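You operate a simulated robot arm through the tools that you are given. There is no shell and no other tool.

Carry out the task below with a simulated robot arm. There is one attempt and no reset: what you move stays moved.

## Task
Clamp the sifter up: levers shut, knobs tight, latch shut.
Fine: Shut the red lever, the blue lever and the yellow latch; turn the black and the white knob to TIGHT. The green knob is tight already.

The check looks at the end state, three seconds after you hand in, the way a careful person would. Anything else that was tipped, shoved, dropped, spilled or broken makes it a failure.

## Robot
A 6-joint arm with a two-finger parallel gripper, fixed in place. Base frame: the origin is at the foot of the arm, x ahead of it, y to its left, z up. Lengths are in m, angles in rad, forces in N, time in s.
With the tool pointing down near the work surface it reaches from about 0.58 to 0.94 m from the base axis. Its first joint turns from -2.601 to 2.601 rad. Payload 3.43 kg.
The TCP is the grasp point between the finger pads, 0.034 m short of the fingertips. In the tool frame z runs along the fingers and y along their closing line. Largest opening 0.128 m; finger width 0.024, thickness 0.012; the body of the gripper, 0.048 by 0.13 m, starts 0.096 m behind the TCP.
Orientation is that of the tool frame in the base frame, as a unit quaternion [w, x, y, z]. With the fingers straight down and closing along the base's y, the tool's x points along the base's -x, its y along +y and its z along -z.

## Interface
- The arm moves only by the tool move_arm. Its argument "series" is a list of rows, each an object (a shift or turn left out is 0, a gripper value left out holds the last) with "slide": the shift along the tool's x, y, z in m, a list of three; "turn": the turn, a rotation vector about the tool's x, y, z in rad, a list of three; "gripper": the opening in per cent of the stroke, from 0 (shut) to 100 (fully open). In form: [{"slide": [x, y, z], "turn": [ax, ay, az], "gripper": gripper}, ...]. A call has 1 to 20 rows; each row shifts and turns the commanded pose from where the row before left it, along the tool's axes as they then stand. A row lasts 0.2 s, in which the tool goes at most 0.05 m and 0.15 rad; a call with a longer step from one row to the next is refused whole, and so is a gripper value outside its range. Where a pose cannot be reached the arm comes as near as it can. A force on the tool above 90 N (or 10 N above the force at the start of the call, whichever is more), or a blocked arm, ends the call early, and 0.2 s more pass. The fingers move at their own pace (about 0.108 m/s each) and stop on an object; they squeeze with about 42 N. The grip force told is the motor's: it shows also when the fingers shut on nothing. Time passes only in rows, and 0.2 s behind the last, so rows that do not move let the fingers close. It gives the time, the measured TCP pose, the force on the tool (base axes), the opening and the grip force at its end, in the units of the frame above (readings bear some noise), with the torque about the TCP (base axes, N m) and any sound that the robot's microphone picked up.
- Cameras (640 x 400 px; columns grow to the right, rows downward): "scene" is fixed at [0.2285, -0.4992, 1.6434]; the picture's right is [0.69, -0.72, 0.00], its down [-0.48, -0.46, -0.74] and it looks along [0.54, 0.51, -0.67] (base axes); focal length 332 px, centre (320, 200). "wrist" rides on the gripper at [0.076, -0.011, -0.16] in the tool frame; the picture's right is [0.15, 0.99, 0.00], its down [-0.88, 0.13, -0.46] and it looks along [-0.45, 0.07, 0.89] (tool axes); focal length 234 px, centre (320, 200). There is no depth. A picture from a camera that has moved, and an enlarged one, comes with that camera's place and axes in the base frame and with its lens. The place of the scene camera against the robot may be out by one fixed shift of up to 0.012 m in any direction.
- grab_frame(camera): a new picture of that camera. It takes no simulated time.
- slide_trunk(by): slides the trunk up (or, below 0, down) by that many m; the arm rides with it, the base frame stays. It gives what a move gives, with no picture.
- inspect(camera, box): a new picture of the part [left, top, right, bottom] of that camera's present view, enlarged. It takes no simulated time.
- finish_job(): hands the job in; it is judged then, once.

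Nothing tells you positions but the pictures and the camera data. Unless the task says otherwise, let go and move clear before handing in.

The tools are called after "Call:" as a command line: name --argument value ..., lists and objects as JSON in quotes. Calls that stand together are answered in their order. move_arm: Moves the arm, as the interface text tells. Its arguments: {"type":"object","properties":{"series":{"type":"array","items":{"type":"object","properties":{"slide":{"type":"array","items":{"type":"number"}},"turn":{"type":"array","items":{"type":"number"}},"gripper":{"type":"number"}}}}},"required":["series"]} The other tools are called the same way: slide_trunk (by) slides the trunk up or down; grab_frame (camera) takes a picture; inspect (camera, box) takes an enlarged picture of a part of a camera's view; finish_job () hands the job in.

At the start:

```text
t: 0.0
ee_pos: [0.7264, 0.4033, 1.1903]
tool_rot: [0.015, 0.001, 1.0, 0.008]
contact_force: [79.5, 48.2, -164.2]
torque: [-4.11, -0.67, -2.17]
gripper_width: 0.1282
gripper_force: 0.1
trunk travel left (down, up): [-0.65, 0.06]
```

scene: 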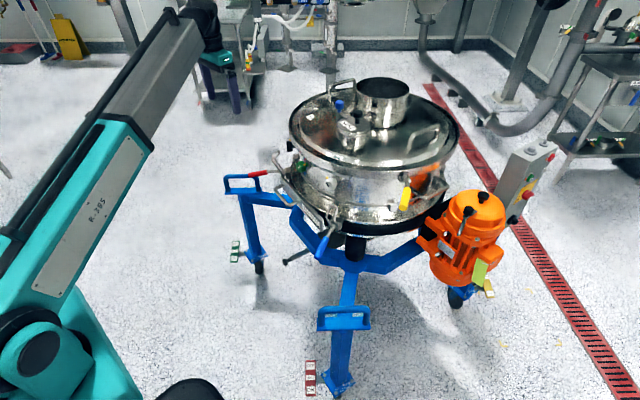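
wrist: 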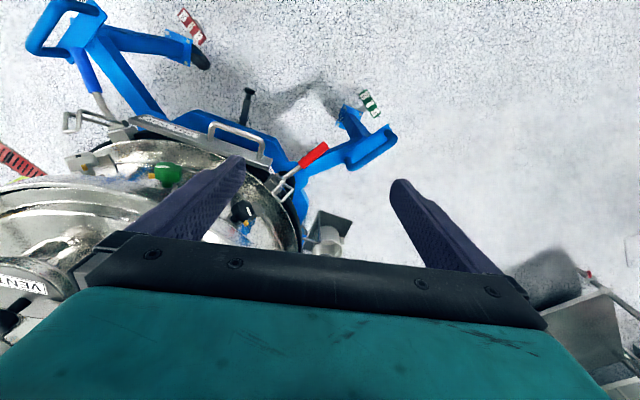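

I see the sifter with its blue frame, the red and blue levers, a yellow latch and black/green/white knobs on its rim; the tool hangs behind-left of it. I'll take enlarged views first to work out where each part is.

Call:
inspect --camera "scene" --box '[220, 130, 380, 260]'

Call:
inspect --camera "scene" --box '[360, 100, 520, 230]'

Call:
inspect --camera "scene" --box '[270, 60, 480, 190]'

Call:
inspect --camera "wrist" --box '[0, 80, 200, 300]'

Call:
inspect --camera "wrist" --box '[180, 80, 400, 270]'

```text
3.08 times, centred on (300, 195) of scene
camera zoom: at [0.2285, -0.4992, 1.6434], right [0.69, -0.72, 0.0], down [-0.48, -0.46, -0.74], along [0.54, 0.51, -0.67], focal length 1023 px, centre (382, 215)
```

zoom: 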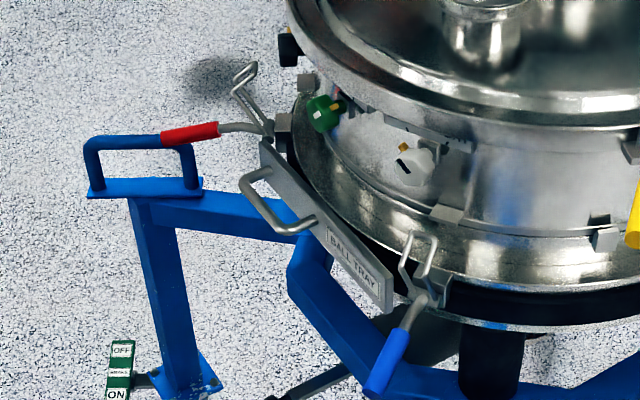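

```text
3.08 times, centred on (440, 165) of scene
camera zoom: at [0.2285, -0.4992, 1.6434], right [0.69, -0.72, 0.0], down [-0.48, -0.46, -0.74], along [0.54, 0.51, -0.67], focal length 1023 px, centre (-49, 308)
```

zoom: 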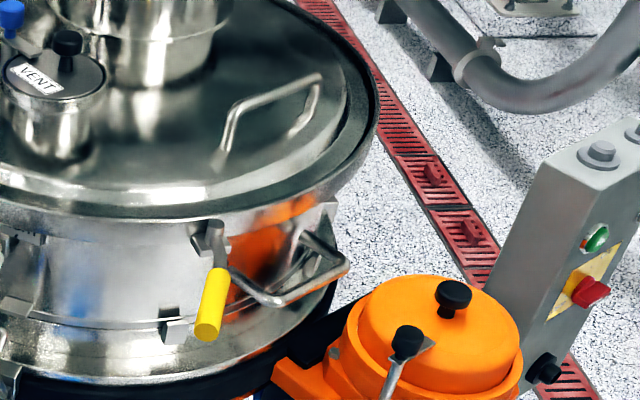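

```text
3.05 times, centred on (375, 125) of scene
camera zoom: at [0.2285, -0.4992, 1.6434], right [0.69, -0.72, 0.0], down [-0.48, -0.46, -0.74], along [0.54, 0.51, -0.67], focal length 1013 px, centre (152, 429)
```

zoom: 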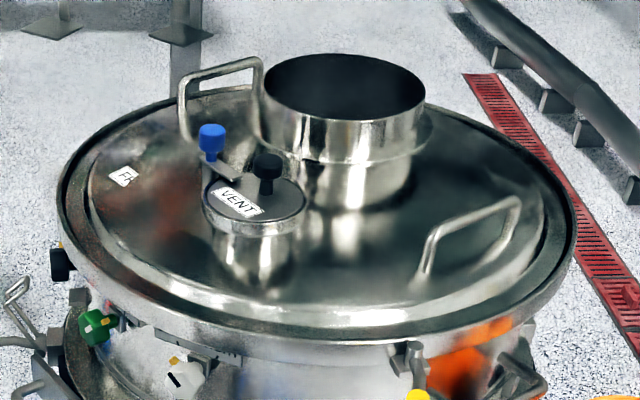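

```text
1.82 times, centred on (100, 190) of wrist
camera zoom: at [0.6451, 0.3883, 1.3465], right [-0.14, 0.99, 0.01], down [0.87, 0.12, 0.48], along [0.48, 0.08, -0.87], focal length 426 px, centre (720, 218)
```

zoom: 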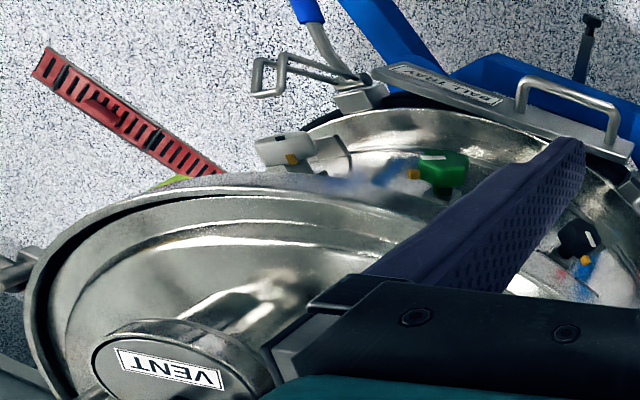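

```text
2.11 times, centred on (290, 175) of wrist
camera zoom: at [0.6451, 0.3883, 1.3465], right [-0.14, 0.99, 0.01], down [0.87, 0.12, 0.48], along [0.48, 0.08, -0.87], focal length 493 px, centre (383, 253)
```

zoom: 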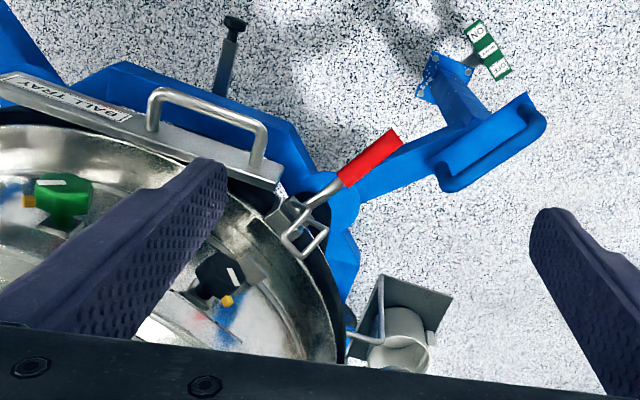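

The red lever (pivot about (0.88, 0.32, 0.85), grip end about (0.79, 0.43, 0.83)) and the blue lever (pivot about (0.81, 0.00, 0.84)) both stick outward, so both are open. The force reading at the start is large, so I'll idle for a moment to see whether it settles.

Call:
move_arm --series '[{"slide": [0, 0, 0]}, {"slide": [0, 0, -0.01]}]'

```text
t: 0.6
ee_pos: [0.7286, 0.4039, 1.2013]
tool_rot: [0.023, 0.002, 1.0, 0.011]
contact_force: [48.1, 23.7, -90.8]
torque: [-1.57, -0.11, -0.83]
gripper_width: 0.1281
gripper_force: 0.0
trunk travel left (down, up): [-0.65, 0.06]
```

The force is dropping. I'll idle a little more and watch it.

Call:
move_arm --series '[{"slide": [0, 0, 0]}, {"slide": [0, 0, 0]}, {"slide": [0, 0, 0]}]'

Call:
grab_frame --camera "scene"

Call:
grab_frame --camera "wrist"

```text
t: 1.4
ee_pos: [0.7297, 0.4033, 1.2012]
tool_rot: [0.022, 0.002, 1.0, 0.012]
contact_force: [45.5, 28.0, -92.0]
torque: [-2.42, -0.4, -1.34]
gripper_width: 0.128
gripper_force: 0.1
trunk travel left (down, up): [-0.65, 0.06]
```

```text
taken
```

scene: 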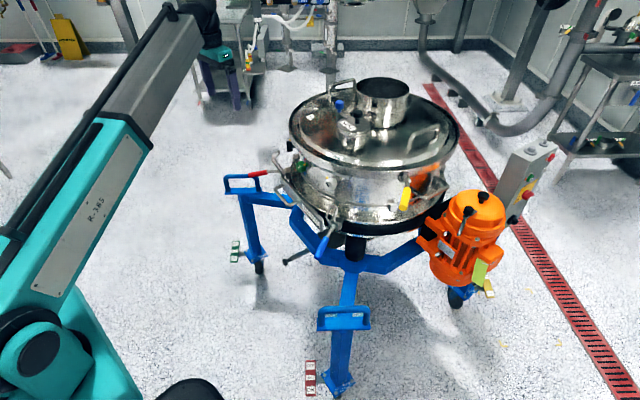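

```text
taken
camera wrist: at [0.6457, 0.3888, 1.3556], right [-0.14, 0.99, 0.02], down [0.86, 0.12, 0.5], along [0.49, 0.09, -0.87], focal length 234 px, centre (320, 200)
```

wrist: 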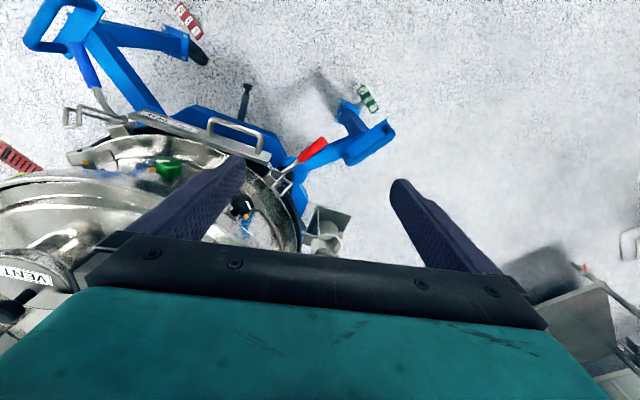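

About 106 N remains and it fell as I backed off, so something seems to be pressed. I'll back away further in small steps.

Call:
move_arm --series '[{"slide": [0, 0, -0.01]}, {"slide": [0, 0, 0]}, {"slide": [0, 0, 0]}]'

Call:
inspect --camera "scene" --box '[150, 0, 350, 130]'

```text
t: 1.7
ee_pos: [0.7307, 0.4045, 1.2035]
tool_rot: [0.026, 0.002, 1.0, 0.013]
contact_force: [14.5, 5.9, -24.3]
torque: [-0.42, 0.35, -0.16]
gripper_width: 0.128
gripper_force: 0.1
trunk travel left (down, up): [-0.65, 0.06]
stopped in row 1: the force on the tool passed its limit at 123 N (the readings are from after the stop); the commanded pose is now the measured one
```

```text
3.08 times, centred on (250, 65) of scene
camera zoom: at [0.2285, -0.4992, 1.6434], right [0.69, -0.72, 0.0], down [-0.48, -0.46, -0.74], along [0.54, 0.51, -0.67], focal length 1023 px, centre (535, 615)
```

zoom: 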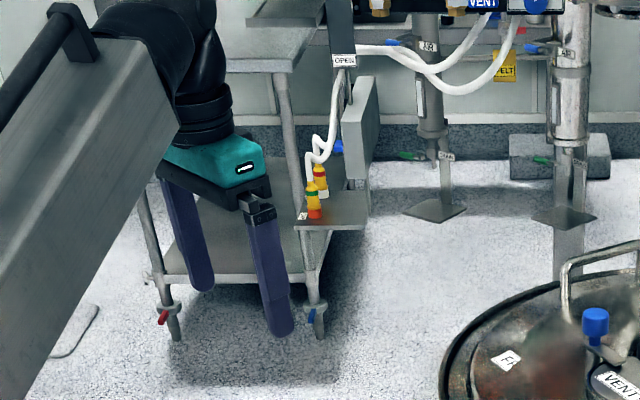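

The push lies in the arm's own vertical plane and grows when I lift, which looks like the folded wrist reaching its limit rather than an outside object. I'll go down a little instead to check.

Call:
move_arm --series '[{"slide": [0, 0, 0.01]}, {"slide": [0, 0, 0.02]}, {"slide": [0, 0, 0.02]}, {"slide": [0, 0, 0]}, {"slide": [0, 0, 0]}]'

```text
t: 2.9
ee_pos: [0.7327, 0.4054, 1.1536]
tool_rot: [0.024, 0.002, 1.0, 0.013]
contact_force: [0.0, 0.6, -0.6]
torque: [-0.02, 0.01, -0.02]
gripper_width: 0.1281
gripper_force: 0.0
trunk travel left (down, up): [-0.65, 0.06]
```

Free now: force is near zero. I'll swing to the front of the sifter and tilt the tool forward so the wrist camera gets a side-on view of the clamps and knobs.

Call:
move_arm --series '[{"slide": [0.02, -0.044, 0]}, {"slide": [0.02, -0.044, 0]}, {"slide": [0.02, -0.044, 0]}, {"slide": [0.02, -0.044, 0]}, {"slide": [0.02, -0.044, 0]}, {"slide": [0.02, -0.044, 0]}, {"slide": [0.02, -0.044, 0]}, {"slide": [0.02, -0.044, 0]}, {"turn": [0, -0.14, 0]}, {"turn": [0, -0.14, 0]}, {"turn": [0, -0.14, 0]}, {"turn": [0, -0.14, 0]}, {"turn": [0, 0, 0]}]'

Call:
grab_frame --camera "wrist"

Call:
grab_frame --camera "scene"

```text
t: 4.0
ee_pos: [0.6477, 0.2139, 1.1475]
tool_rot: [0.031, 0.006, 0.999, 0.017]
contact_force: [10.7, -3.5, -13.5]
torque: [1.04, 0.58, 0.66]
gripper_width: 0.1281
gripper_force: 0.0
trunk travel left (down, up): [-0.65, 0.06]
stopped in row 5: the force on the tool passed its limit at 107 N (the readings are from after the stop); the commanded pose is now the measured one
```

```text
taken
camera wrist: at [0.5611, 0.1982, 1.3004], right [-0.13, 0.99, 0.02], down [0.85, 0.1, 0.52], along [0.51, 0.09, -0.86], focal length 234 px, centre (320, 200)
```

wrist: 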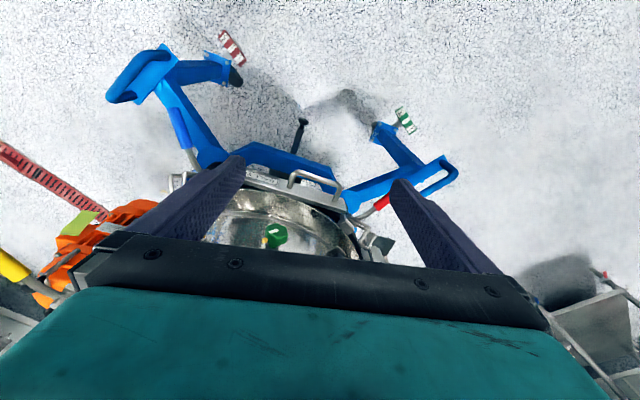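

```text
taken
```

scene: 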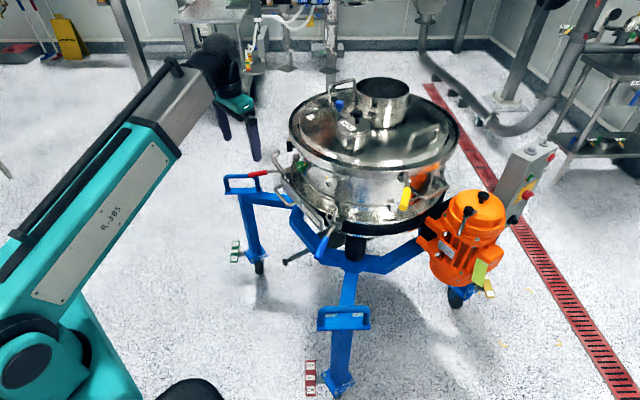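

Pulling in close with the tool straight down hits the wrist limit. Tilting the tool forward unfolds the wrist, so I'll tilt first and then shift.

Call:
move_arm --series '[{"turn": [0, -0.14, 0]}, {"turn": [0, -0.14, 0]}, {"turn": [0, -0.14, 0]}, {"turn": [0, -0.14, 0]}, {"turn": [0, 0, 0]}]'

Call:
grab_frame --camera "wrist"

```text
t: 5.2
ee_pos: [0.6469, 0.2145, 1.1478]
tool_rot: [0.306, 0.013, 0.952, 0.013]
contact_force: [-0.5, -0.1, 0.2]
torque: [-0.03, 0.01, 0.01]
gripper_width: 0.1283
gripper_force: 0.1
trunk travel left (down, up): [-0.65, 0.06]
```

```text
taken
camera wrist: at [0.4917, 0.2016, 1.2317], right [-0.1, 0.99, -0.05], down [0.45, 0.09, 0.89], along [0.89, 0.07, -0.46], focal length 234 px, centre (320, 200)
```

wrist: 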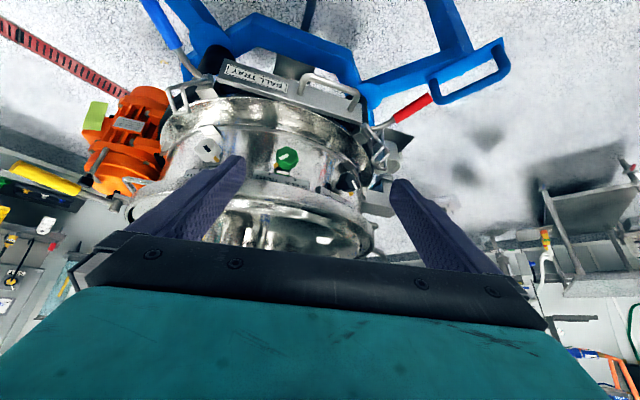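

Tilted without any force. This side-on view (upside down) shows all three knobs and both levers, so I'll enlarge it.

Call:
inspect --camera "wrist" --box '[140, 30, 300, 130]'

Call:
inspect --camera "wrist" --box '[160, 110, 320, 210]'

Call:
inspect --camera "wrist" --box '[300, 80, 460, 220]'

```text
4.00 times, centred on (220, 80) of wrist
camera zoom: at [0.4917, 0.2016, 1.2317], right [-0.1, 0.99, -0.05], down [0.45, 0.09, 0.89], along [0.89, 0.07, -0.46], focal length 937 px, centre (720, 680)
```

zoom: 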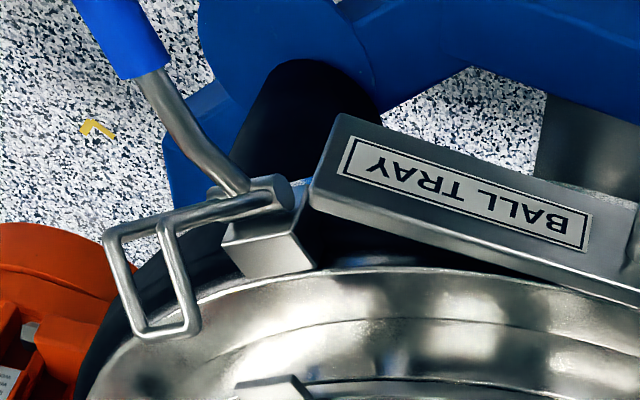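

```text
4.00 times, centred on (240, 160) of wrist
camera zoom: at [0.4917, 0.2016, 1.2317], right [-0.1, 0.99, -0.05], down [0.45, 0.09, 0.89], along [0.89, 0.07, -0.46], focal length 937 px, centre (640, 360)
```

zoom: 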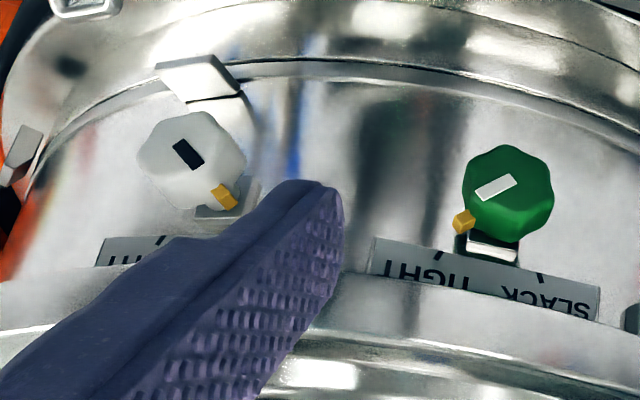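

```text
2.86 times, centred on (380, 150) of wrist
camera zoom: at [0.4917, 0.2016, 1.2317], right [-0.1, 0.99, -0.05], down [0.45, 0.09, 0.89], along [0.89, 0.07, -0.46], focal length 669 px, centre (149, 343)
```

zoom: 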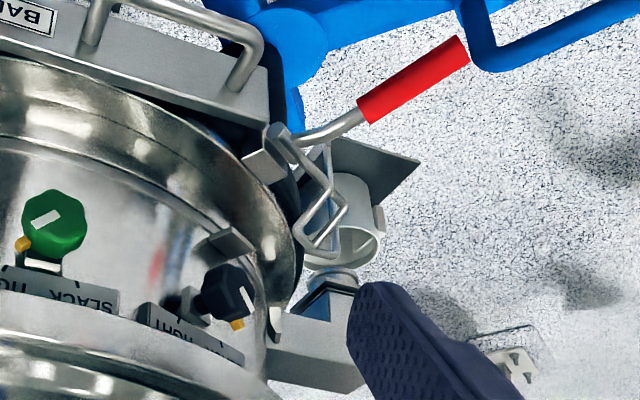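

The knobs' pointers: green is at TIGHT, while white and black sit at SLACK (their plates read SLACK on the left and TIGHT on the right when upright). Next I'll move closer in front of the blue lever to work out the clamp mechanism.

Call:
move_arm --series '[{"slide": [0.018, -0.037, 0.01]}, {"slide": [0.018, -0.037, 0.01]}, {"slide": [0.018, -0.037, 0.01]}, {"slide": [0.018, -0.037, 0.01]}, {"slide": [0.018, -0.037, 0.01]}, {"slide": [0, 0, 0]}]'

Call:
grab_frame --camera "wrist"

```text
t: 6.7
ee_pos: [0.7039, 0.0595, 1.0758]
tool_rot: [0.305, 0.012, 0.952, 0.014]
contact_force: [0.4, -0.1, 0.6]
torque: [-0.04, -0.01, 0.01]
gripper_width: 0.1281
gripper_force: 0.1
out of reach, approached as far as the arm can: row 1, 2, 3, 4, 5
trunk travel left (down, up): [-0.65, 0.06]
```

```text
taken
camera wrist: at [0.5492, 0.0479, 1.1598], right [-0.1, 0.99, -0.05], down [0.45, 0.09, 0.89], along [0.89, 0.07, -0.46], focal length 234 px, centre (320, 200)
```

wrist: 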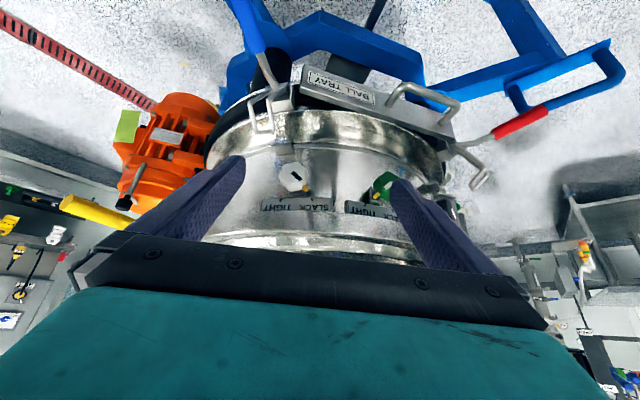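

The arm can't come in closer than about 0.70 m radius here, but the view is good. I'll enlarge the blue clamp, the knobs and the red clamp.

Call:
inspect --camera "wrist" --box '[200, 0, 340, 140]'

Call:
inspect --camera "wrist" --box '[230, 120, 400, 230]'

Call:
inspect --camera "wrist" --box '[380, 70, 560, 220]'

Call:
inspect --camera "wrist" --box '[50, 80, 230, 230]'

```text
2.86 times, centred on (270, 70) of wrist
camera zoom: at [0.5492, 0.0479, 1.1598], right [-0.1, 0.99, -0.05], down [0.45, 0.09, 0.89], along [0.89, 0.07, -0.46], focal length 669 px, centre (463, 571)
```

zoom: 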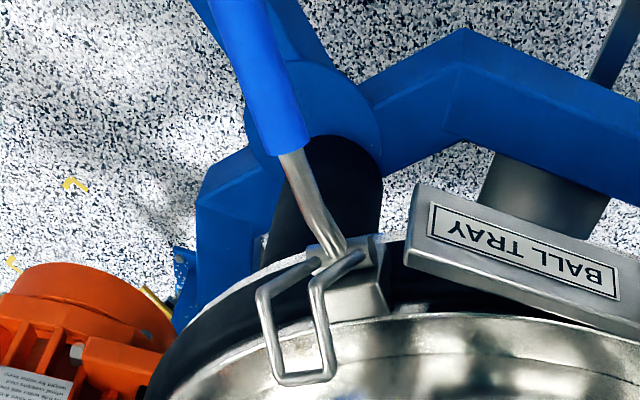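

```text
3.64 times, centred on (315, 175) of wrist
camera zoom: at [0.5492, 0.0479, 1.1598], right [-0.1, 0.99, -0.05], down [0.45, 0.09, 0.89], along [0.89, 0.07, -0.46], focal length 852 px, centre (338, 291)
```

zoom: 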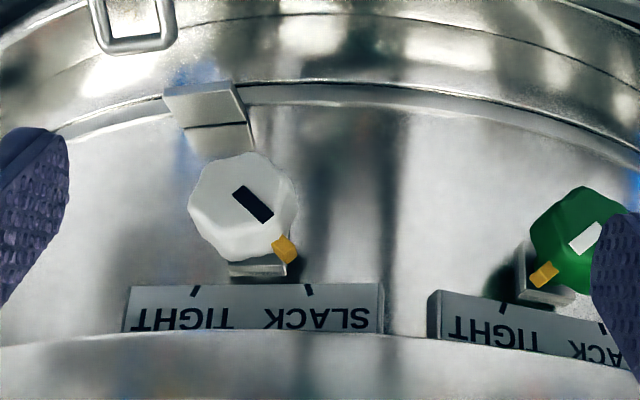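

```text
2.67 times, centred on (470, 145) of wrist
camera zoom: at [0.5492, 0.0479, 1.1598], right [-0.1, 0.99, -0.05], down [0.45, 0.09, 0.89], along [0.89, 0.07, -0.46], focal length 624 px, centre (-80, 347)
```

zoom: 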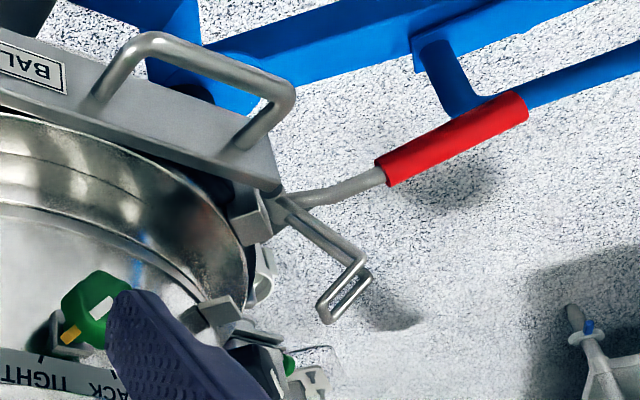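

```text
2.67 times, centred on (140, 155) of wrist
camera zoom: at [0.5492, 0.0479, 1.1598], right [-0.1, 0.99, -0.05], down [0.45, 0.09, 0.89], along [0.89, 0.07, -0.46], focal length 624 px, centre (800, 320)
```

zoom: 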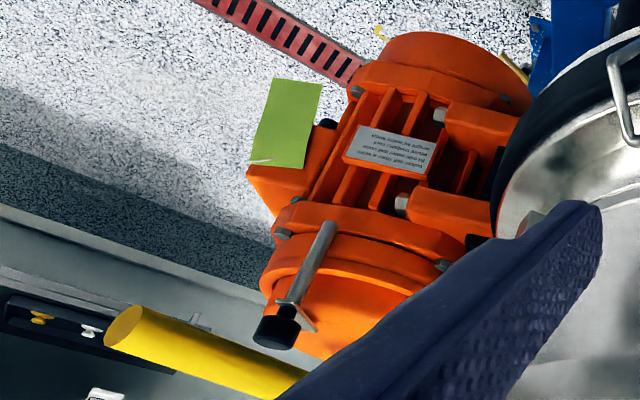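

From the pictures: both knob axes point radially outward from a centre near (1.08, 0.106). The white knob is about (0.825, 0.03, 0.985) and the black about (0.885, 0.29, 0.98). The levers sit right under the knobs, so I'll turn the knobs first, starting with black. I'm swinging left and rolling the tool so the camera rides on top.

Call:
move_arm --series '[{"slide": [-0.02, 0.045, -0.02]}, {"slide": [-0.01, 0.045, 0]}, {"slide": [0, 0.045, 0]}, {"slide": [0, 0.045, 0]}, {"slide": [0, 0.045, 0]}, {"slide": [0, 0.045, 0]}, {"slide": [0, 0.045, 0]}, {"slide": [0, 0.045, 0]}, {"slide": [0, 0.03, 0]}, {"slide": [0, 0, 0]}]'

```text
refused: row 1 steps farther than a row can; nothing moved
```

Call:
move_arm --series '[{"slide": [-0.015, 0.035, -0.01]}, {"slide": [-0.015, 0.04, -0.01]}, {"slide": [0, 0.045, 0]}, {"slide": [0, 0.045, 0]}, {"slide": [0, 0.045, 0]}, {"slide": [0, 0.045, 0]}, {"slide": [0, 0.045, 0]}, {"slide": [0, 0.045, 0]}, {"slide": [0, 0.04, 0]}, {"slide": [0, 0, 0]}]'

```text
t: 8.8
ee_pos: [0.7222, 0.4435, 1.1217]
tool_rot: [0.305, 0.012, 0.952, 0.014]
contact_force: [-0.2, 0.1, 0.0]
torque: [-0.02, -0.02, 0.02]
gripper_width: 0.1281
gripper_force: 0.0
trunk travel left (down, up): [-0.65, 0.06]
```

I'm clear on the left side of the sifter. Now I'll roll the tool half a turn about its own axis.

Call:
move_arm --series '[{"turn": [0, 0, -0.15], "gripper": 60}, {"turn": [0, 0, -0.15]}, {"turn": [0, 0, -0.15]}, {"turn": [0, 0, -0.15]}, {"turn": [0, 0, -0.15]}, {"turn": [0, 0, -0.15]}, {"turn": [0, 0, -0.15]}, {"turn": [0, 0, -0.15]}, {"turn": [0, 0, -0.15]}, {"turn": [0, 0, -0.15]}, {"turn": [0, 0, 0]}]'

Call:
grab_frame --camera "wrist"

```text
t: 11.2
ee_pos: [0.7208, 0.4419, 1.1236]
tool_rot: [0.232, -0.64, 0.704, -0.199]
contact_force: [-0.1, -0.2, 0.8]
torque: [0.01, -0.01, -0.01]
gripper_width: 0.0766
gripper_force: 0.2
trunk travel left (down, up): [-0.65, 0.06]
```

```text
taken
camera wrist: at [0.6315, 0.3622, 1.253], right [-0.81, -0.05, -0.58], down [-0.31, 0.88, 0.36], along [0.5, 0.47, -0.73], focal length 234 px, centre (320, 200)
```

wrist: 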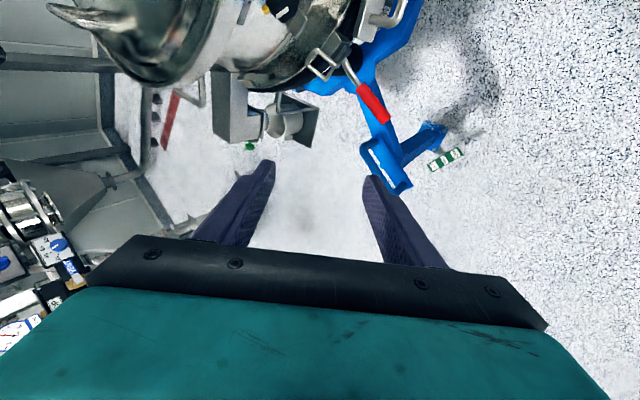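

The roll is working without resistance, so I'll complete the half turn.

Call:
move_arm --series '[{"turn": [0, 0, -0.15]}, {"turn": [0, 0, -0.15]}, {"turn": [0, 0, -0.15]}, {"turn": [0, 0, -0.15]}, {"turn": [0, 0, -0.15]}, {"turn": [0, 0, -0.15]}, {"turn": [0, 0, -0.15]}, {"turn": [0, 0, -0.15]}, {"turn": [0, 0, -0.15]}, {"turn": [0, 0, -0.15]}, {"turn": [0, 0, -0.14]}, {"turn": [0, 0, 0]}]'

```text
t: 13.8
ee_pos: [0.7211, 0.4422, 1.1234]
tool_rot: [-0.013, 0.952, -0.012, 0.306]
contact_force: [1.2, -0.4, 0.0]
torque: [-0.01, 0.01, -0.02]
gripper_width: 0.0768
gripper_force: 0.0
trunk travel left (down, up): [-0.65, 0.06]
```

Rolled. Now I'll yaw the fingers toward the sifter's axis and level the tool.

Call:
move_arm --series '[{"turn": [-0.0733, 0, 0.1026]}, {"turn": [-0.0733, 0, 0.1026]}, {"turn": [-0.0733, 0, 0.1026]}, {"turn": [-0.0733, 0, 0.1026]}, {"turn": [-0.0733, 0, 0.1026]}, {"turn": [-0.0733, 0, 0.1026]}, {"turn": [0, 0.136, 0]}, {"turn": [0, 0.136, 0]}, {"turn": [0, 0.136, 0]}, {"turn": [0, 0.136, 0]}, {"turn": [0, 0.136, 0]}, {"turn": [0, 0.136, 0]}, {"turn": [0, 0.13, 0]}, {"turn": [0, 0, 0]}]'

Call:
grab_frame --camera "wrist"

Call:
grab_frame --camera "scene"

```text
t: 16.9
ee_pos: [0.7198, 0.4426, 1.1234]
tool_rot: [0.255, 0.66, -0.28, 0.649]
contact_force: [0.4, -0.1, -0.4]
torque: [0.0, 0.01, -0.06]
gripper_width: 0.0769
gripper_force: 0.1
trunk travel left (down, up): [-0.65, 0.06]
```

```text
taken
camera wrist: at [0.6147, 0.5588, 1.2027], right [-0.69, -0.71, 0.12], down [-0.42, 0.26, -0.87], along [0.59, -0.65, -0.48], focal length 234 px, centre (320, 200)
```

wrist: 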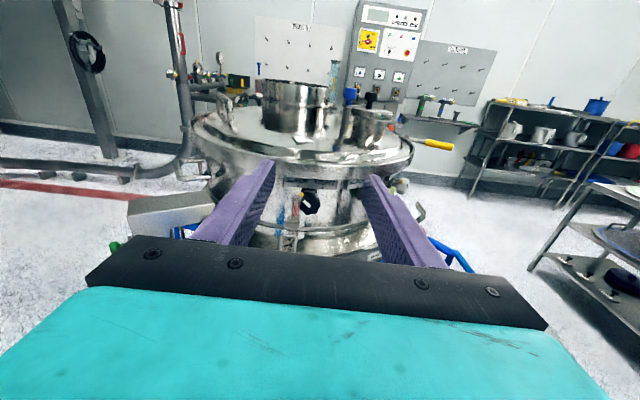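

```text
taken
```

scene: 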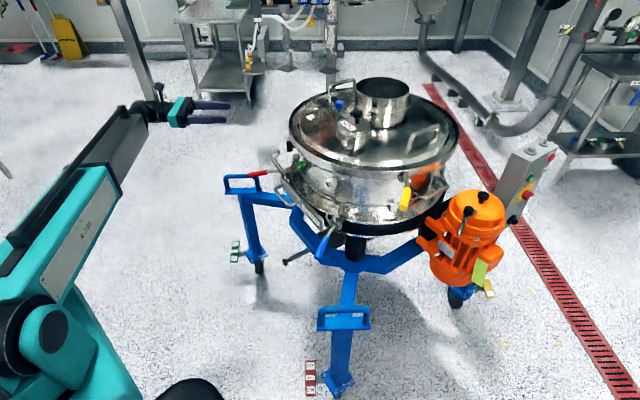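

Level and facing the sifter; the black knob is visible between the fingers. I'll zoom in.

Call:
inspect --camera "wrist" --box '[240, 140, 400, 260]'

Call:
inspect --camera "wrist" --box '[380, 120, 460, 180]'

```text
3.33 times, centred on (320, 200) of wrist
camera zoom: at [0.6147, 0.5588, 1.2027], right [-0.69, -0.71, 0.12], down [-0.42, 0.26, -0.87], along [0.59, -0.65, -0.48], focal length 781 px, centre (320, 200)
```

zoom: 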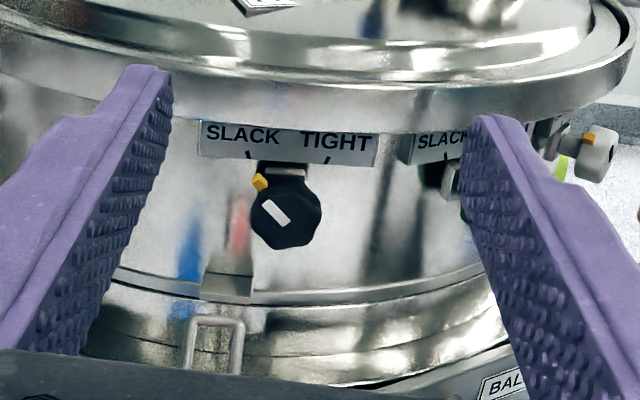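

```text
6.67 times, centred on (420, 150) of wrist
camera zoom: at [0.6147, 0.5588, 1.2027], right [-0.69, -0.71, 0.12], down [-0.42, 0.26, -0.87], along [0.59, -0.65, -0.48], focal length 1561 px, centre (-347, 533)
```

zoom: 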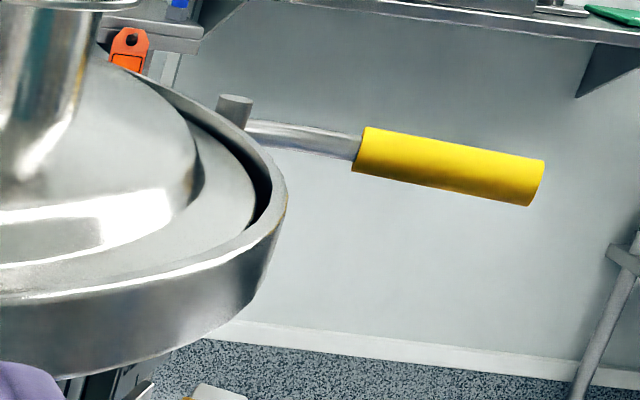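

The yellow latch is a handle on a vertical pin at the lid rim. Two wrist views put the black knob's face at (0.882, 0.290, 0.984), almost straight along the tool axis. I'll lower to its height, roll about −45° ahead of the turn, narrow the gripper and close part of the distance.

Call:
move_arm --series '[{"slide": [-0.034, 0, 0], "gripper": 45}, {"slide": [-0.05, 0, 0]}, {"slide": [-0.05, 0, 0]}, {"slide": [0, 0, 0.04]}, {"slide": [0, 0, 0.04]}, {"slide": [0, 0, 0.04]}, {"slide": [0, 0, 0]}]'

Call:
inspect --camera "wrist" --box '[220, 100, 420, 250]'

Call:
inspect --camera "scene" --box '[180, 80, 340, 200]'

```text
t: 18.4
ee_pos: [0.8065, 0.3661, 0.9875]
tool_rot: [0.254, 0.661, -0.278, 0.649]
contact_force: [0.4, 0.6, -0.5]
torque: [-0.03, 0.02, 0.01]
gripper_width: 0.0578
gripper_force: 0.2
trunk travel left (down, up): [-0.65, 0.06]
```

```text
2.67 times, centred on (320, 175) of wrist
camera zoom: at [0.7009, 0.4813, 1.0667], right [-0.69, -0.71, 0.12], down [-0.42, 0.26, -0.87], along [0.59, -0.65, -0.48], focal length 624 px, centre (320, 267)
```

zoom: 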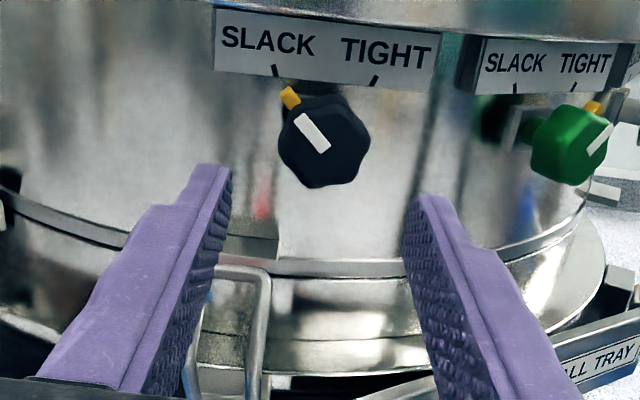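

```text
3.33 times, centred on (260, 140) of scene
camera zoom: at [0.2285, -0.4992, 1.6434], right [0.69, -0.72, 0.0], down [-0.48, -0.46, -0.74], along [0.54, 0.51, -0.67], focal length 1108 px, centre (520, 400)
```

zoom: 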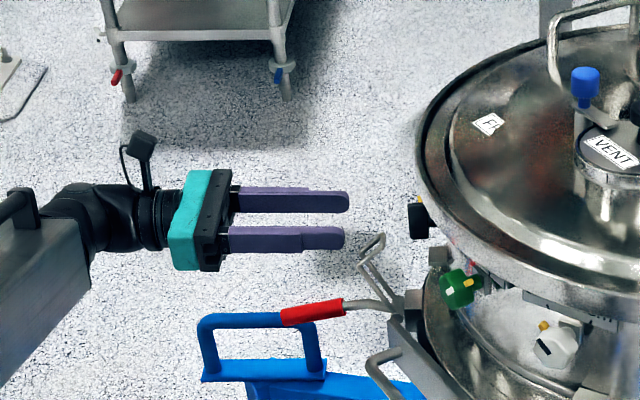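

The knob is dead ahead (face about 0.107 m beyond the TCP), and the red clamp's wire bail sits low-left of it. To stay clear of the bail I'll start at roll −15° and finish near +65°. Moving in now, stopping 10 mm short of having the TCP at the face.

Call:
move_arm --series '[{"turn": [0, 0, -0.13], "gripper": 45}, {"turn": [0, 0, -0.13]}, {"slide": [0, 0, 0.03]}, {"slide": [0, 0, 0.03]}, {"slide": [0, 0, 0.02]}, {"slide": [0, 0, 0.017]}, {"slide": [0, 0, 0]}]'

Call:
inspect --camera "wrist" --box '[220, 60, 420, 210]'

Call:
inspect --camera "scene" --box '[220, 100, 340, 190]'

```text
t: 20.1
ee_pos: [0.8773, 0.2958, 0.9848]
tool_rot: [0.337, 0.691, -0.191, 0.61]
contact_force: [-0.6, -0.2, -0.4]
torque: [-0.02, 0.01, -0.01]
gripper_width: 0.0573
gripper_force: 0.0
trunk travel left (down, up): [-0.65, 0.06]
```

```text
2.67 times, centred on (320, 135) of wrist
camera zoom: at [0.7843, 0.4255, 1.0586], right [-0.64, -0.67, 0.37], down [-0.57, 0.1, -0.81], along [0.51, -0.73, -0.45], focal length 624 px, centre (320, 373)
```

zoom: 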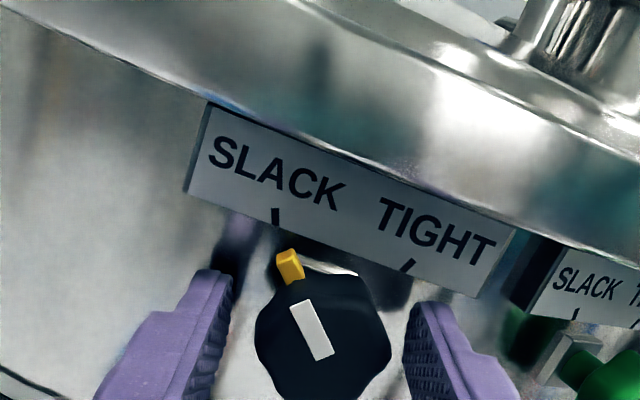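

```text
4.44 times, centred on (280, 145) of scene
camera zoom: at [0.2285, -0.4992, 1.6434], right [0.69, -0.72, 0.0], down [-0.48, -0.46, -0.74], along [0.54, 0.51, -0.67], focal length 1478 px, centre (498, 444)
```

zoom: 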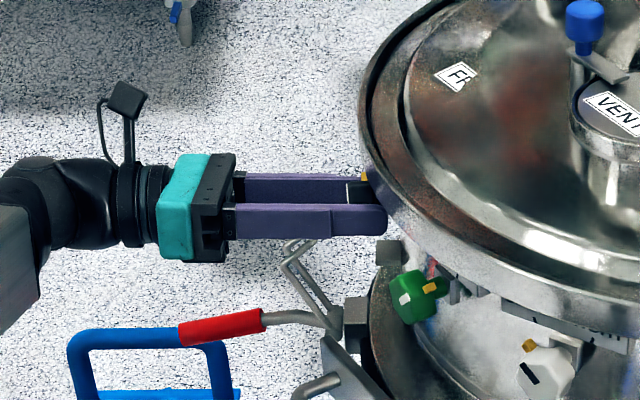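

The fingers are flanking the knob nicely. I'll close on it and check the grip.

Call:
move_arm --series '[{"gripper": 0}, {}, {}]'

Call:
inspect --camera "wrist" --box '[220, 60, 420, 210]'

```text
t: 20.9
ee_pos: [0.8784, 0.2956, 0.9843]
tool_rot: [0.337, 0.691, -0.192, 0.61]
contact_force: [-2.5, -5.6, -1.1]
torque: [-0.03, -0.04, 0.72]
gripper_width: 0.0396
gripper_force: 41.2
trunk travel left (down, up): [-0.65, 0.06]
```

```text
2.67 times, centred on (320, 135) of wrist
camera zoom: at [0.784, 0.425, 1.0588], right [-0.64, -0.67, 0.37], down [-0.57, 0.1, -0.81], along [0.51, -0.73, -0.45], focal length 624 px, centre (320, 373)
```

zoom: 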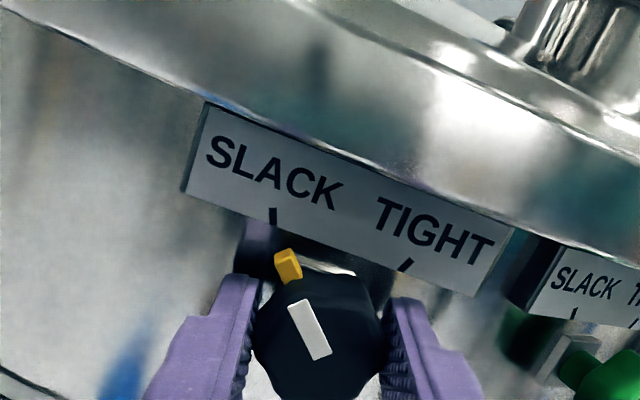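

Firm grip on the knob (0.040 m across) with little side load. I'll turn it clockwise in steps.

Call:
move_arm --series '[{"turn": [0, 0, 0.1]}, {"turn": [0, 0, 0.1]}, {"turn": [0, 0, 0.1]}, {"turn": [0, 0, 0.1]}, {"turn": [0, 0, 0.1]}, {}]'

Call:
inspect --camera "wrist" --box '[220, 60, 420, 210]'

```text
t: 22.2
ee_pos: [0.8763, 0.2952, 0.99]
tool_rot: [0.175, 0.618, -0.355, 0.679]
contact_force: [11.1, -6.4, 35.4]
torque: [-0.63, 0.23, 0.44]
gripper_width: 0.0385
gripper_force: 42.3
trunk travel left (down, up): [-0.65, 0.06]
```

```text
2.67 times, centred on (320, 135) of wrist
camera zoom: at [0.7553, 0.3975, 1.068], right [-0.69, -0.71, -0.12], down [-0.26, 0.41, -0.88], along [0.67, -0.58, -0.47], focal length 624 px, centre (320, 373)
```

zoom: 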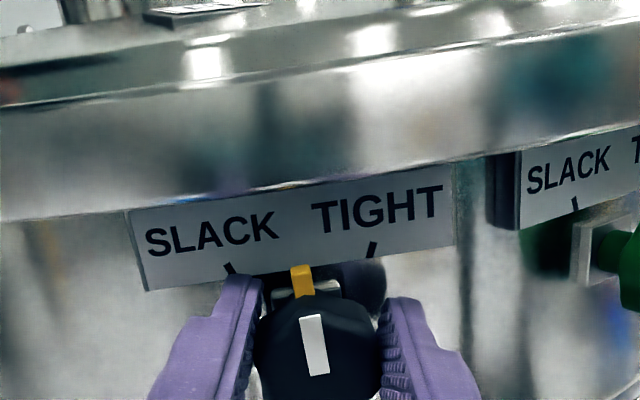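

The knob is turning (its pointer is now straight up), but the tool shows an unexplained 35 N upward push. I'll check for contact before going on.

Call:
grab_frame --camera "wrist"

Call:
inspect --camera "scene" --box '[240, 120, 320, 180]'

Call:
move_arm --series '[{}]'

```text
taken
camera wrist: at [0.7553, 0.3975, 1.068], right [-0.69, -0.71, -0.12], down [-0.26, 0.41, -0.88], along [0.67, -0.58, -0.47], focal length 234 px, centre (320, 200)
```

wrist: 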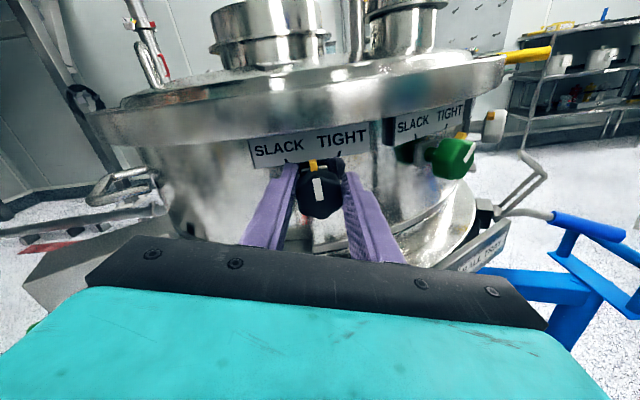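

```text
6.67 times, centred on (280, 150) of scene
camera zoom: at [0.2285, -0.4992, 1.6434], right [0.69, -0.72, 0.0], down [-0.48, -0.46, -0.74], along [0.54, 0.51, -0.67], focal length 2217 px, centre (587, 533)
```

zoom: 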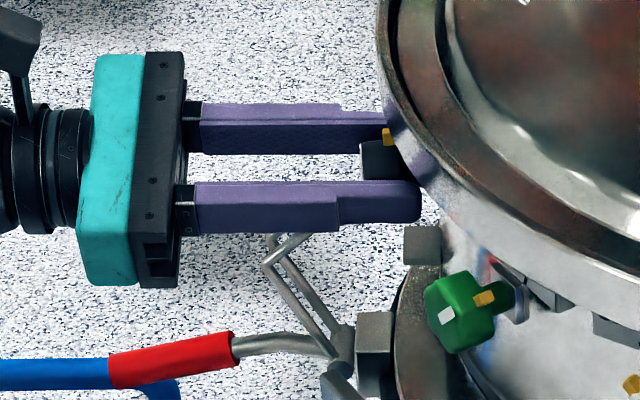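

```text
t: 22.6
ee_pos: [0.8758, 0.294, 0.9907]
tool_rot: [0.174, 0.618, -0.354, 0.68]
contact_force: [13.9, -8.0, 37.3]
torque: [-0.58, -0.07, 0.62]
gripper_width: 0.0383
gripper_force: 42.3
trunk travel left (down, up): [-0.65, 0.06]
```

Nothing visibly touches the arm, so the load probably comes from a slightly off-axis grip. I'll release, let the arm relax and look at where the knob really is.

Call:
move_arm --series '[{"gripper": 45}, {}, {}]'

Call:
inspect --camera "wrist" --box '[220, 60, 420, 210]'

```text
t: 23.4
ee_pos: [0.8756, 0.2953, 0.9822]
tool_rot: [0.175, 0.623, -0.356, 0.674]
contact_force: [0.0, -0.2, 0.5]
torque: [0.03, 0.0, 0.05]
gripper_width: 0.0577
gripper_force: 0.0
trunk travel left (down, up): [-0.65, 0.06]
```

```text
2.67 times, centred on (320, 135) of wrist
camera zoom: at [0.7568, 0.3985, 1.0626], right [-0.7, -0.71, -0.12], down [-0.27, 0.41, -0.87], along [0.66, -0.57, -0.48], focal length 624 px, centre (320, 373)
```

zoom: 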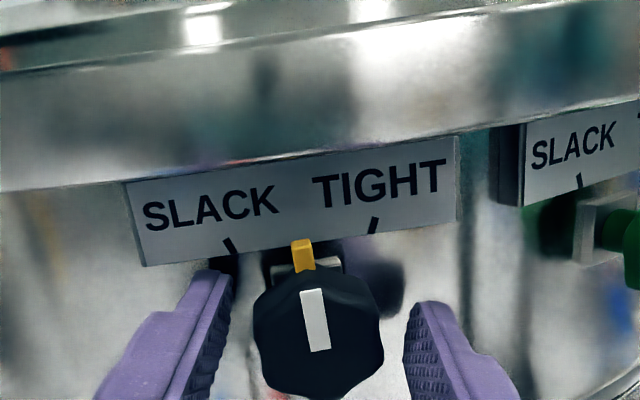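

The knob stayed turned with its pointer straight up, so it holds by itself. It sits about 4–5 mm above my grip line; I'll re-centre, grip again and turn in smaller amounts.

Call:
move_arm --series '[{"slide": [0.0045, 0, 0]}, {}, {"gripper": 0}, {}, {}]'

Call:
move_arm --series '[{"turn": [0, 0, 0.1]}, {"turn": [0, 0, 0.1]}, {"turn": [0, 0, 0.1]}, {}]'

Call:
inspect --camera "wrist" --box '[220, 60, 420, 210]'

```text
t: 24.6
ee_pos: [0.873, 0.2969, 0.9882]
tool_rot: [0.174, 0.623, -0.354, 0.676]
contact_force: [-20.4, 16.1, 0.9]
torque: [0.12, 0.65, 0.05]
gripper_width: 0.0385
gripper_force: 42.1
trunk travel left (down, up): [-0.65, 0.06]
```

```text
t: 25.6
ee_pos: [0.8751, 0.2968, 0.9876]
tool_rot: [0.07, 0.562, -0.445, 0.694]
contact_force: [-19.1, 10.5, -0.6]
torque: [0.46, 0.3, 0.93]
gripper_width: 0.0386
gripper_force: 42.1
trunk travel left (down, up): [-0.65, 0.06]
```

```text
2.67 times, centred on (320, 135) of wrist
camera zoom: at [0.739, 0.3829, 1.0614], right [-0.65, -0.65, -0.41], down [-0.09, 0.59, -0.8], along [0.76, -0.48, -0.44], focal length 624 px, centre (320, 373)
```

zoom: 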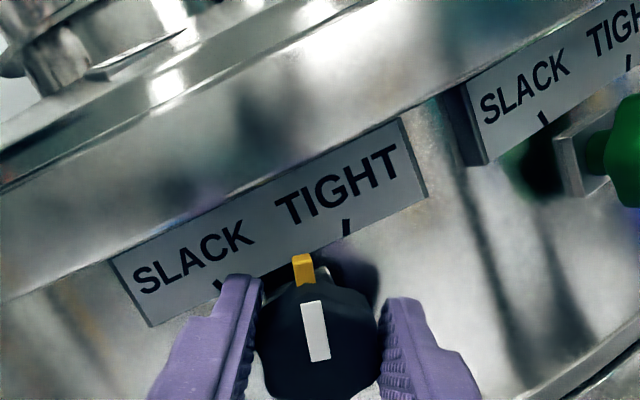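

Much smoother now, and the pointer is moving toward TIGHT. I'll continue.

Call:
move_arm --series '[{"turn": [0, 0, 0.1]}, {"turn": [0, 0, 0.1]}, {"turn": [0, 0, 0.1]}, {}]'

Call:
inspect --camera "wrist" --box '[220, 60, 420, 210]'

```text
t: 26.6
ee_pos: [0.8743, 0.2955, 0.9865]
tool_rot: [-0.033, 0.488, -0.525, 0.696]
contact_force: [-16.5, 2.8, -0.6]
torque: [-0.01, -0.07, 0.64]
gripper_width: 0.0384
gripper_force: 42.5
trunk travel left (down, up): [-0.65, 0.06]
```

```text
2.67 times, centred on (320, 135) of wrist
camera zoom: at [0.7256, 0.3691, 1.0483], right [-0.54, -0.52, -0.66], down [0.07, 0.75, -0.66], along [0.84, -0.4, -0.37], focal length 624 px, centre (320, 373)
```

zoom: 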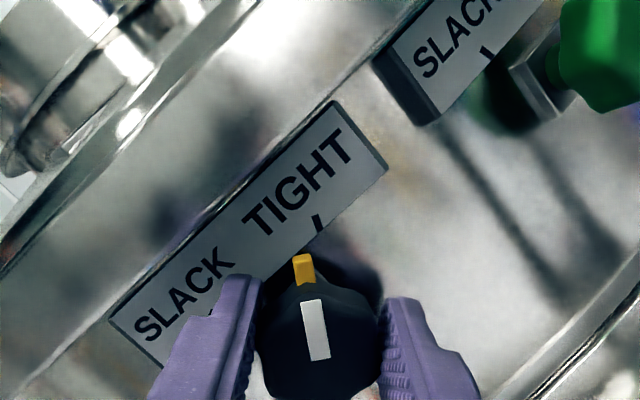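

By my geometry the mark went from −45° to about +34°; TIGHT should be about +45° (the green knob measures about 40–45°). I'll turn roughly 0.2 rad more.

Call:
move_arm --series '[{"turn": [0, 0, 0.07]}, {"turn": [0, 0, 0.07]}, {"turn": [0, 0, 0.06]}, {}]'

Call:
inspect --camera "wrist" --box '[220, 60, 420, 210]'

```text
t: 27.6
ee_pos: [0.8751, 0.2952, 0.9878]
tool_rot: [-0.102, 0.435, -0.57, 0.689]
contact_force: [-13.3, 2.6, -0.7]
torque: [-0.12, -0.17, 0.66]
gripper_width: 0.0382
gripper_force: 42.2
trunk travel left (down, up): [-0.65, 0.06]
```

```text
2.67 times, centred on (320, 135) of wrist
camera zoom: at [0.7195, 0.3622, 1.0367], right [-0.44, -0.42, -0.8], down [0.16, 0.84, -0.53], along [0.88, -0.36, -0.3], focal length 624 px, centre (320, 373)
```

zoom: 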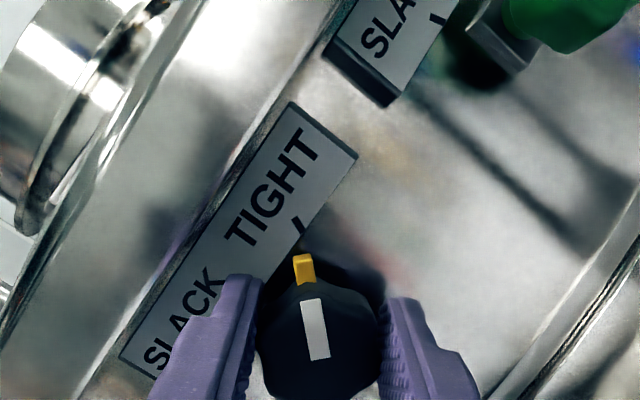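

The mark is now at about +45°. I'll release, back out straight and roll level to judge it head-on.

Call:
move_arm --series '[{"gripper": 43}, {}, {"slide": [0, 0, -0.03]}, {"slide": [0, 0, -0.04]}, {"slide": [0, 0, -0.04]}, {"turn": [0, 0, -0.15]}, {"turn": [0, 0, -0.15]}, {"turn": [0, 0, -0.15]}, {"turn": [0, 0, -0.15]}, {"turn": [0, 0, -0.15]}, {"turn": [0, 0, -0.15]}, {"turn": [0, 0, -0.15]}, {}]'

Call:
inspect --camera "wrist" --box '[240, 80, 440, 230]'

```text
t: 30.4
ee_pos: [0.7967, 0.3716, 0.9907]
tool_rot: [0.258, 0.662, -0.275, 0.648]
contact_force: [0.0, -0.5, -0.2]
torque: [-0.02, -0.01, 0.02]
gripper_width: 0.055
gripper_force: 0.1
trunk travel left (down, up): [-0.65, 0.06]
```

```text
2.67 times, centred on (340, 155) of wrist
camera zoom: at [0.6913, 0.4879, 1.0703], right [-0.69, -0.71, 0.13], down [-0.43, 0.25, -0.87], along [0.58, -0.66, -0.48], focal length 624 px, centre (267, 320)
```

zoom: 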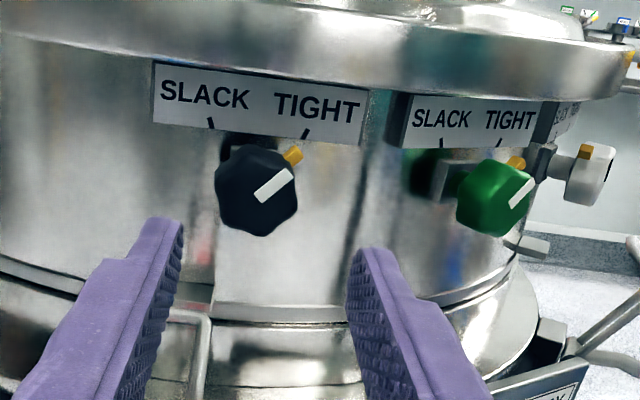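

Black now looks like green does: pointer toward TIGHT. I'll zoom tightly on both to compare their angles carefully.

Call:
inspect --camera "wrist" --box '[295, 100, 365, 155]'

Call:
inspect --camera "wrist" --box '[365, 105, 445, 165]'

```text
7.27 times, centred on (330, 128) of wrist
camera zoom: at [0.6913, 0.4879, 1.0703], right [-0.69, -0.71, 0.13], down [-0.43, 0.25, -0.87], along [0.58, -0.66, -0.48], focal length 1703 px, centre (247, 727)
```

zoom: 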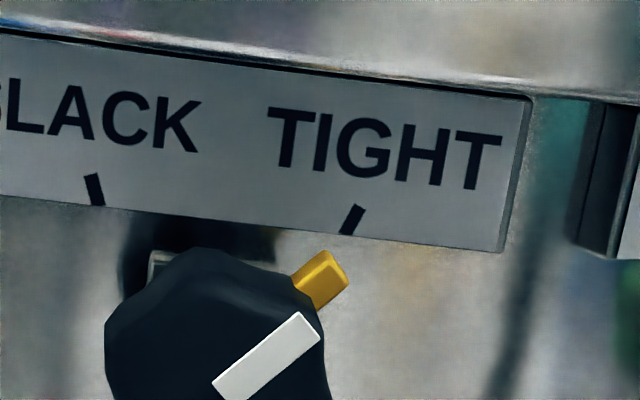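

```text
6.67 times, centred on (405, 135) of wrist
camera zoom: at [0.6913, 0.4879, 1.0703], right [-0.69, -0.71, 0.13], down [-0.43, 0.25, -0.87], along [0.58, -0.66, -0.48], focal length 1561 px, centre (-247, 633)
```

zoom: 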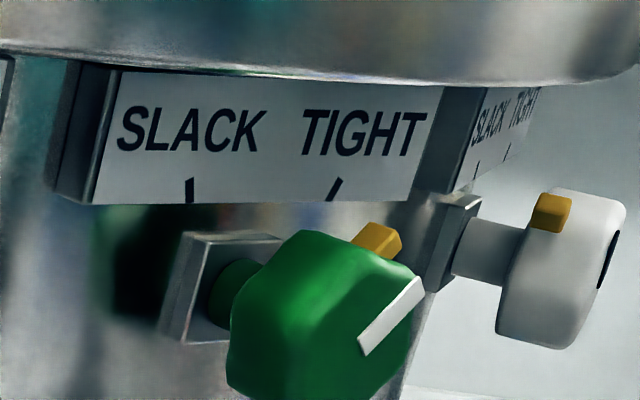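

Black measures about 42° against green's 38–40° by the same method, so they match within reading error. Next is the white knob; on the way I'll stop facing green for a straight-on reference.

Call:
move_arm --series '[{"slide": [0.01, 0, -0.02]}, {"slide": [0.004, 0.037, 0.011], "turn": [0.107, 0, 0]}, {"slide": [0.003, 0.038, 0.007], "turn": [0.107, 0, 0]}, {"slide": [0, 0.038, 0.002], "turn": [0.107, 0, 0]}, {"slide": [0, 0.038, -0.003], "turn": [0.107, 0, 0]}, {"slide": [0, 0.038, -0.008], "turn": [0.107, 0, 0]}, {}]'

Call:
inspect --camera "wrist" --box '[220, 80, 420, 230]'

```text
t: 32.0
ee_pos: [0.6956, 0.2232, 0.9988]
tool_rot: [0.074, 0.706, -0.096, 0.698]
contact_force: [-0.4, -0.7, -0.5]
torque: [0.0, -0.03, 0.02]
gripper_width: 0.0548
gripper_force: 0.1
out of reach, approached as far as the arm can: row 6
trunk travel left (down, up): [-0.65, 0.06]
```

```text
2.67 times, centred on (320, 155) of wrist
camera zoom: at [0.5442, 0.268, 1.0768], right [-0.23, -0.97, 0.12], down [-0.48, 0.01, -0.88], along [0.85, -0.26, -0.47], focal length 624 px, centre (320, 320)
```

zoom: 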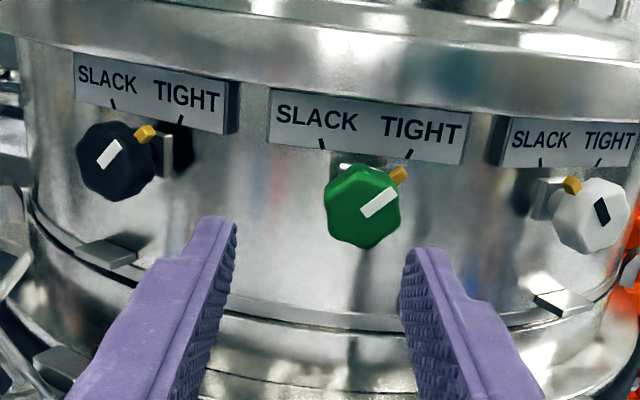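

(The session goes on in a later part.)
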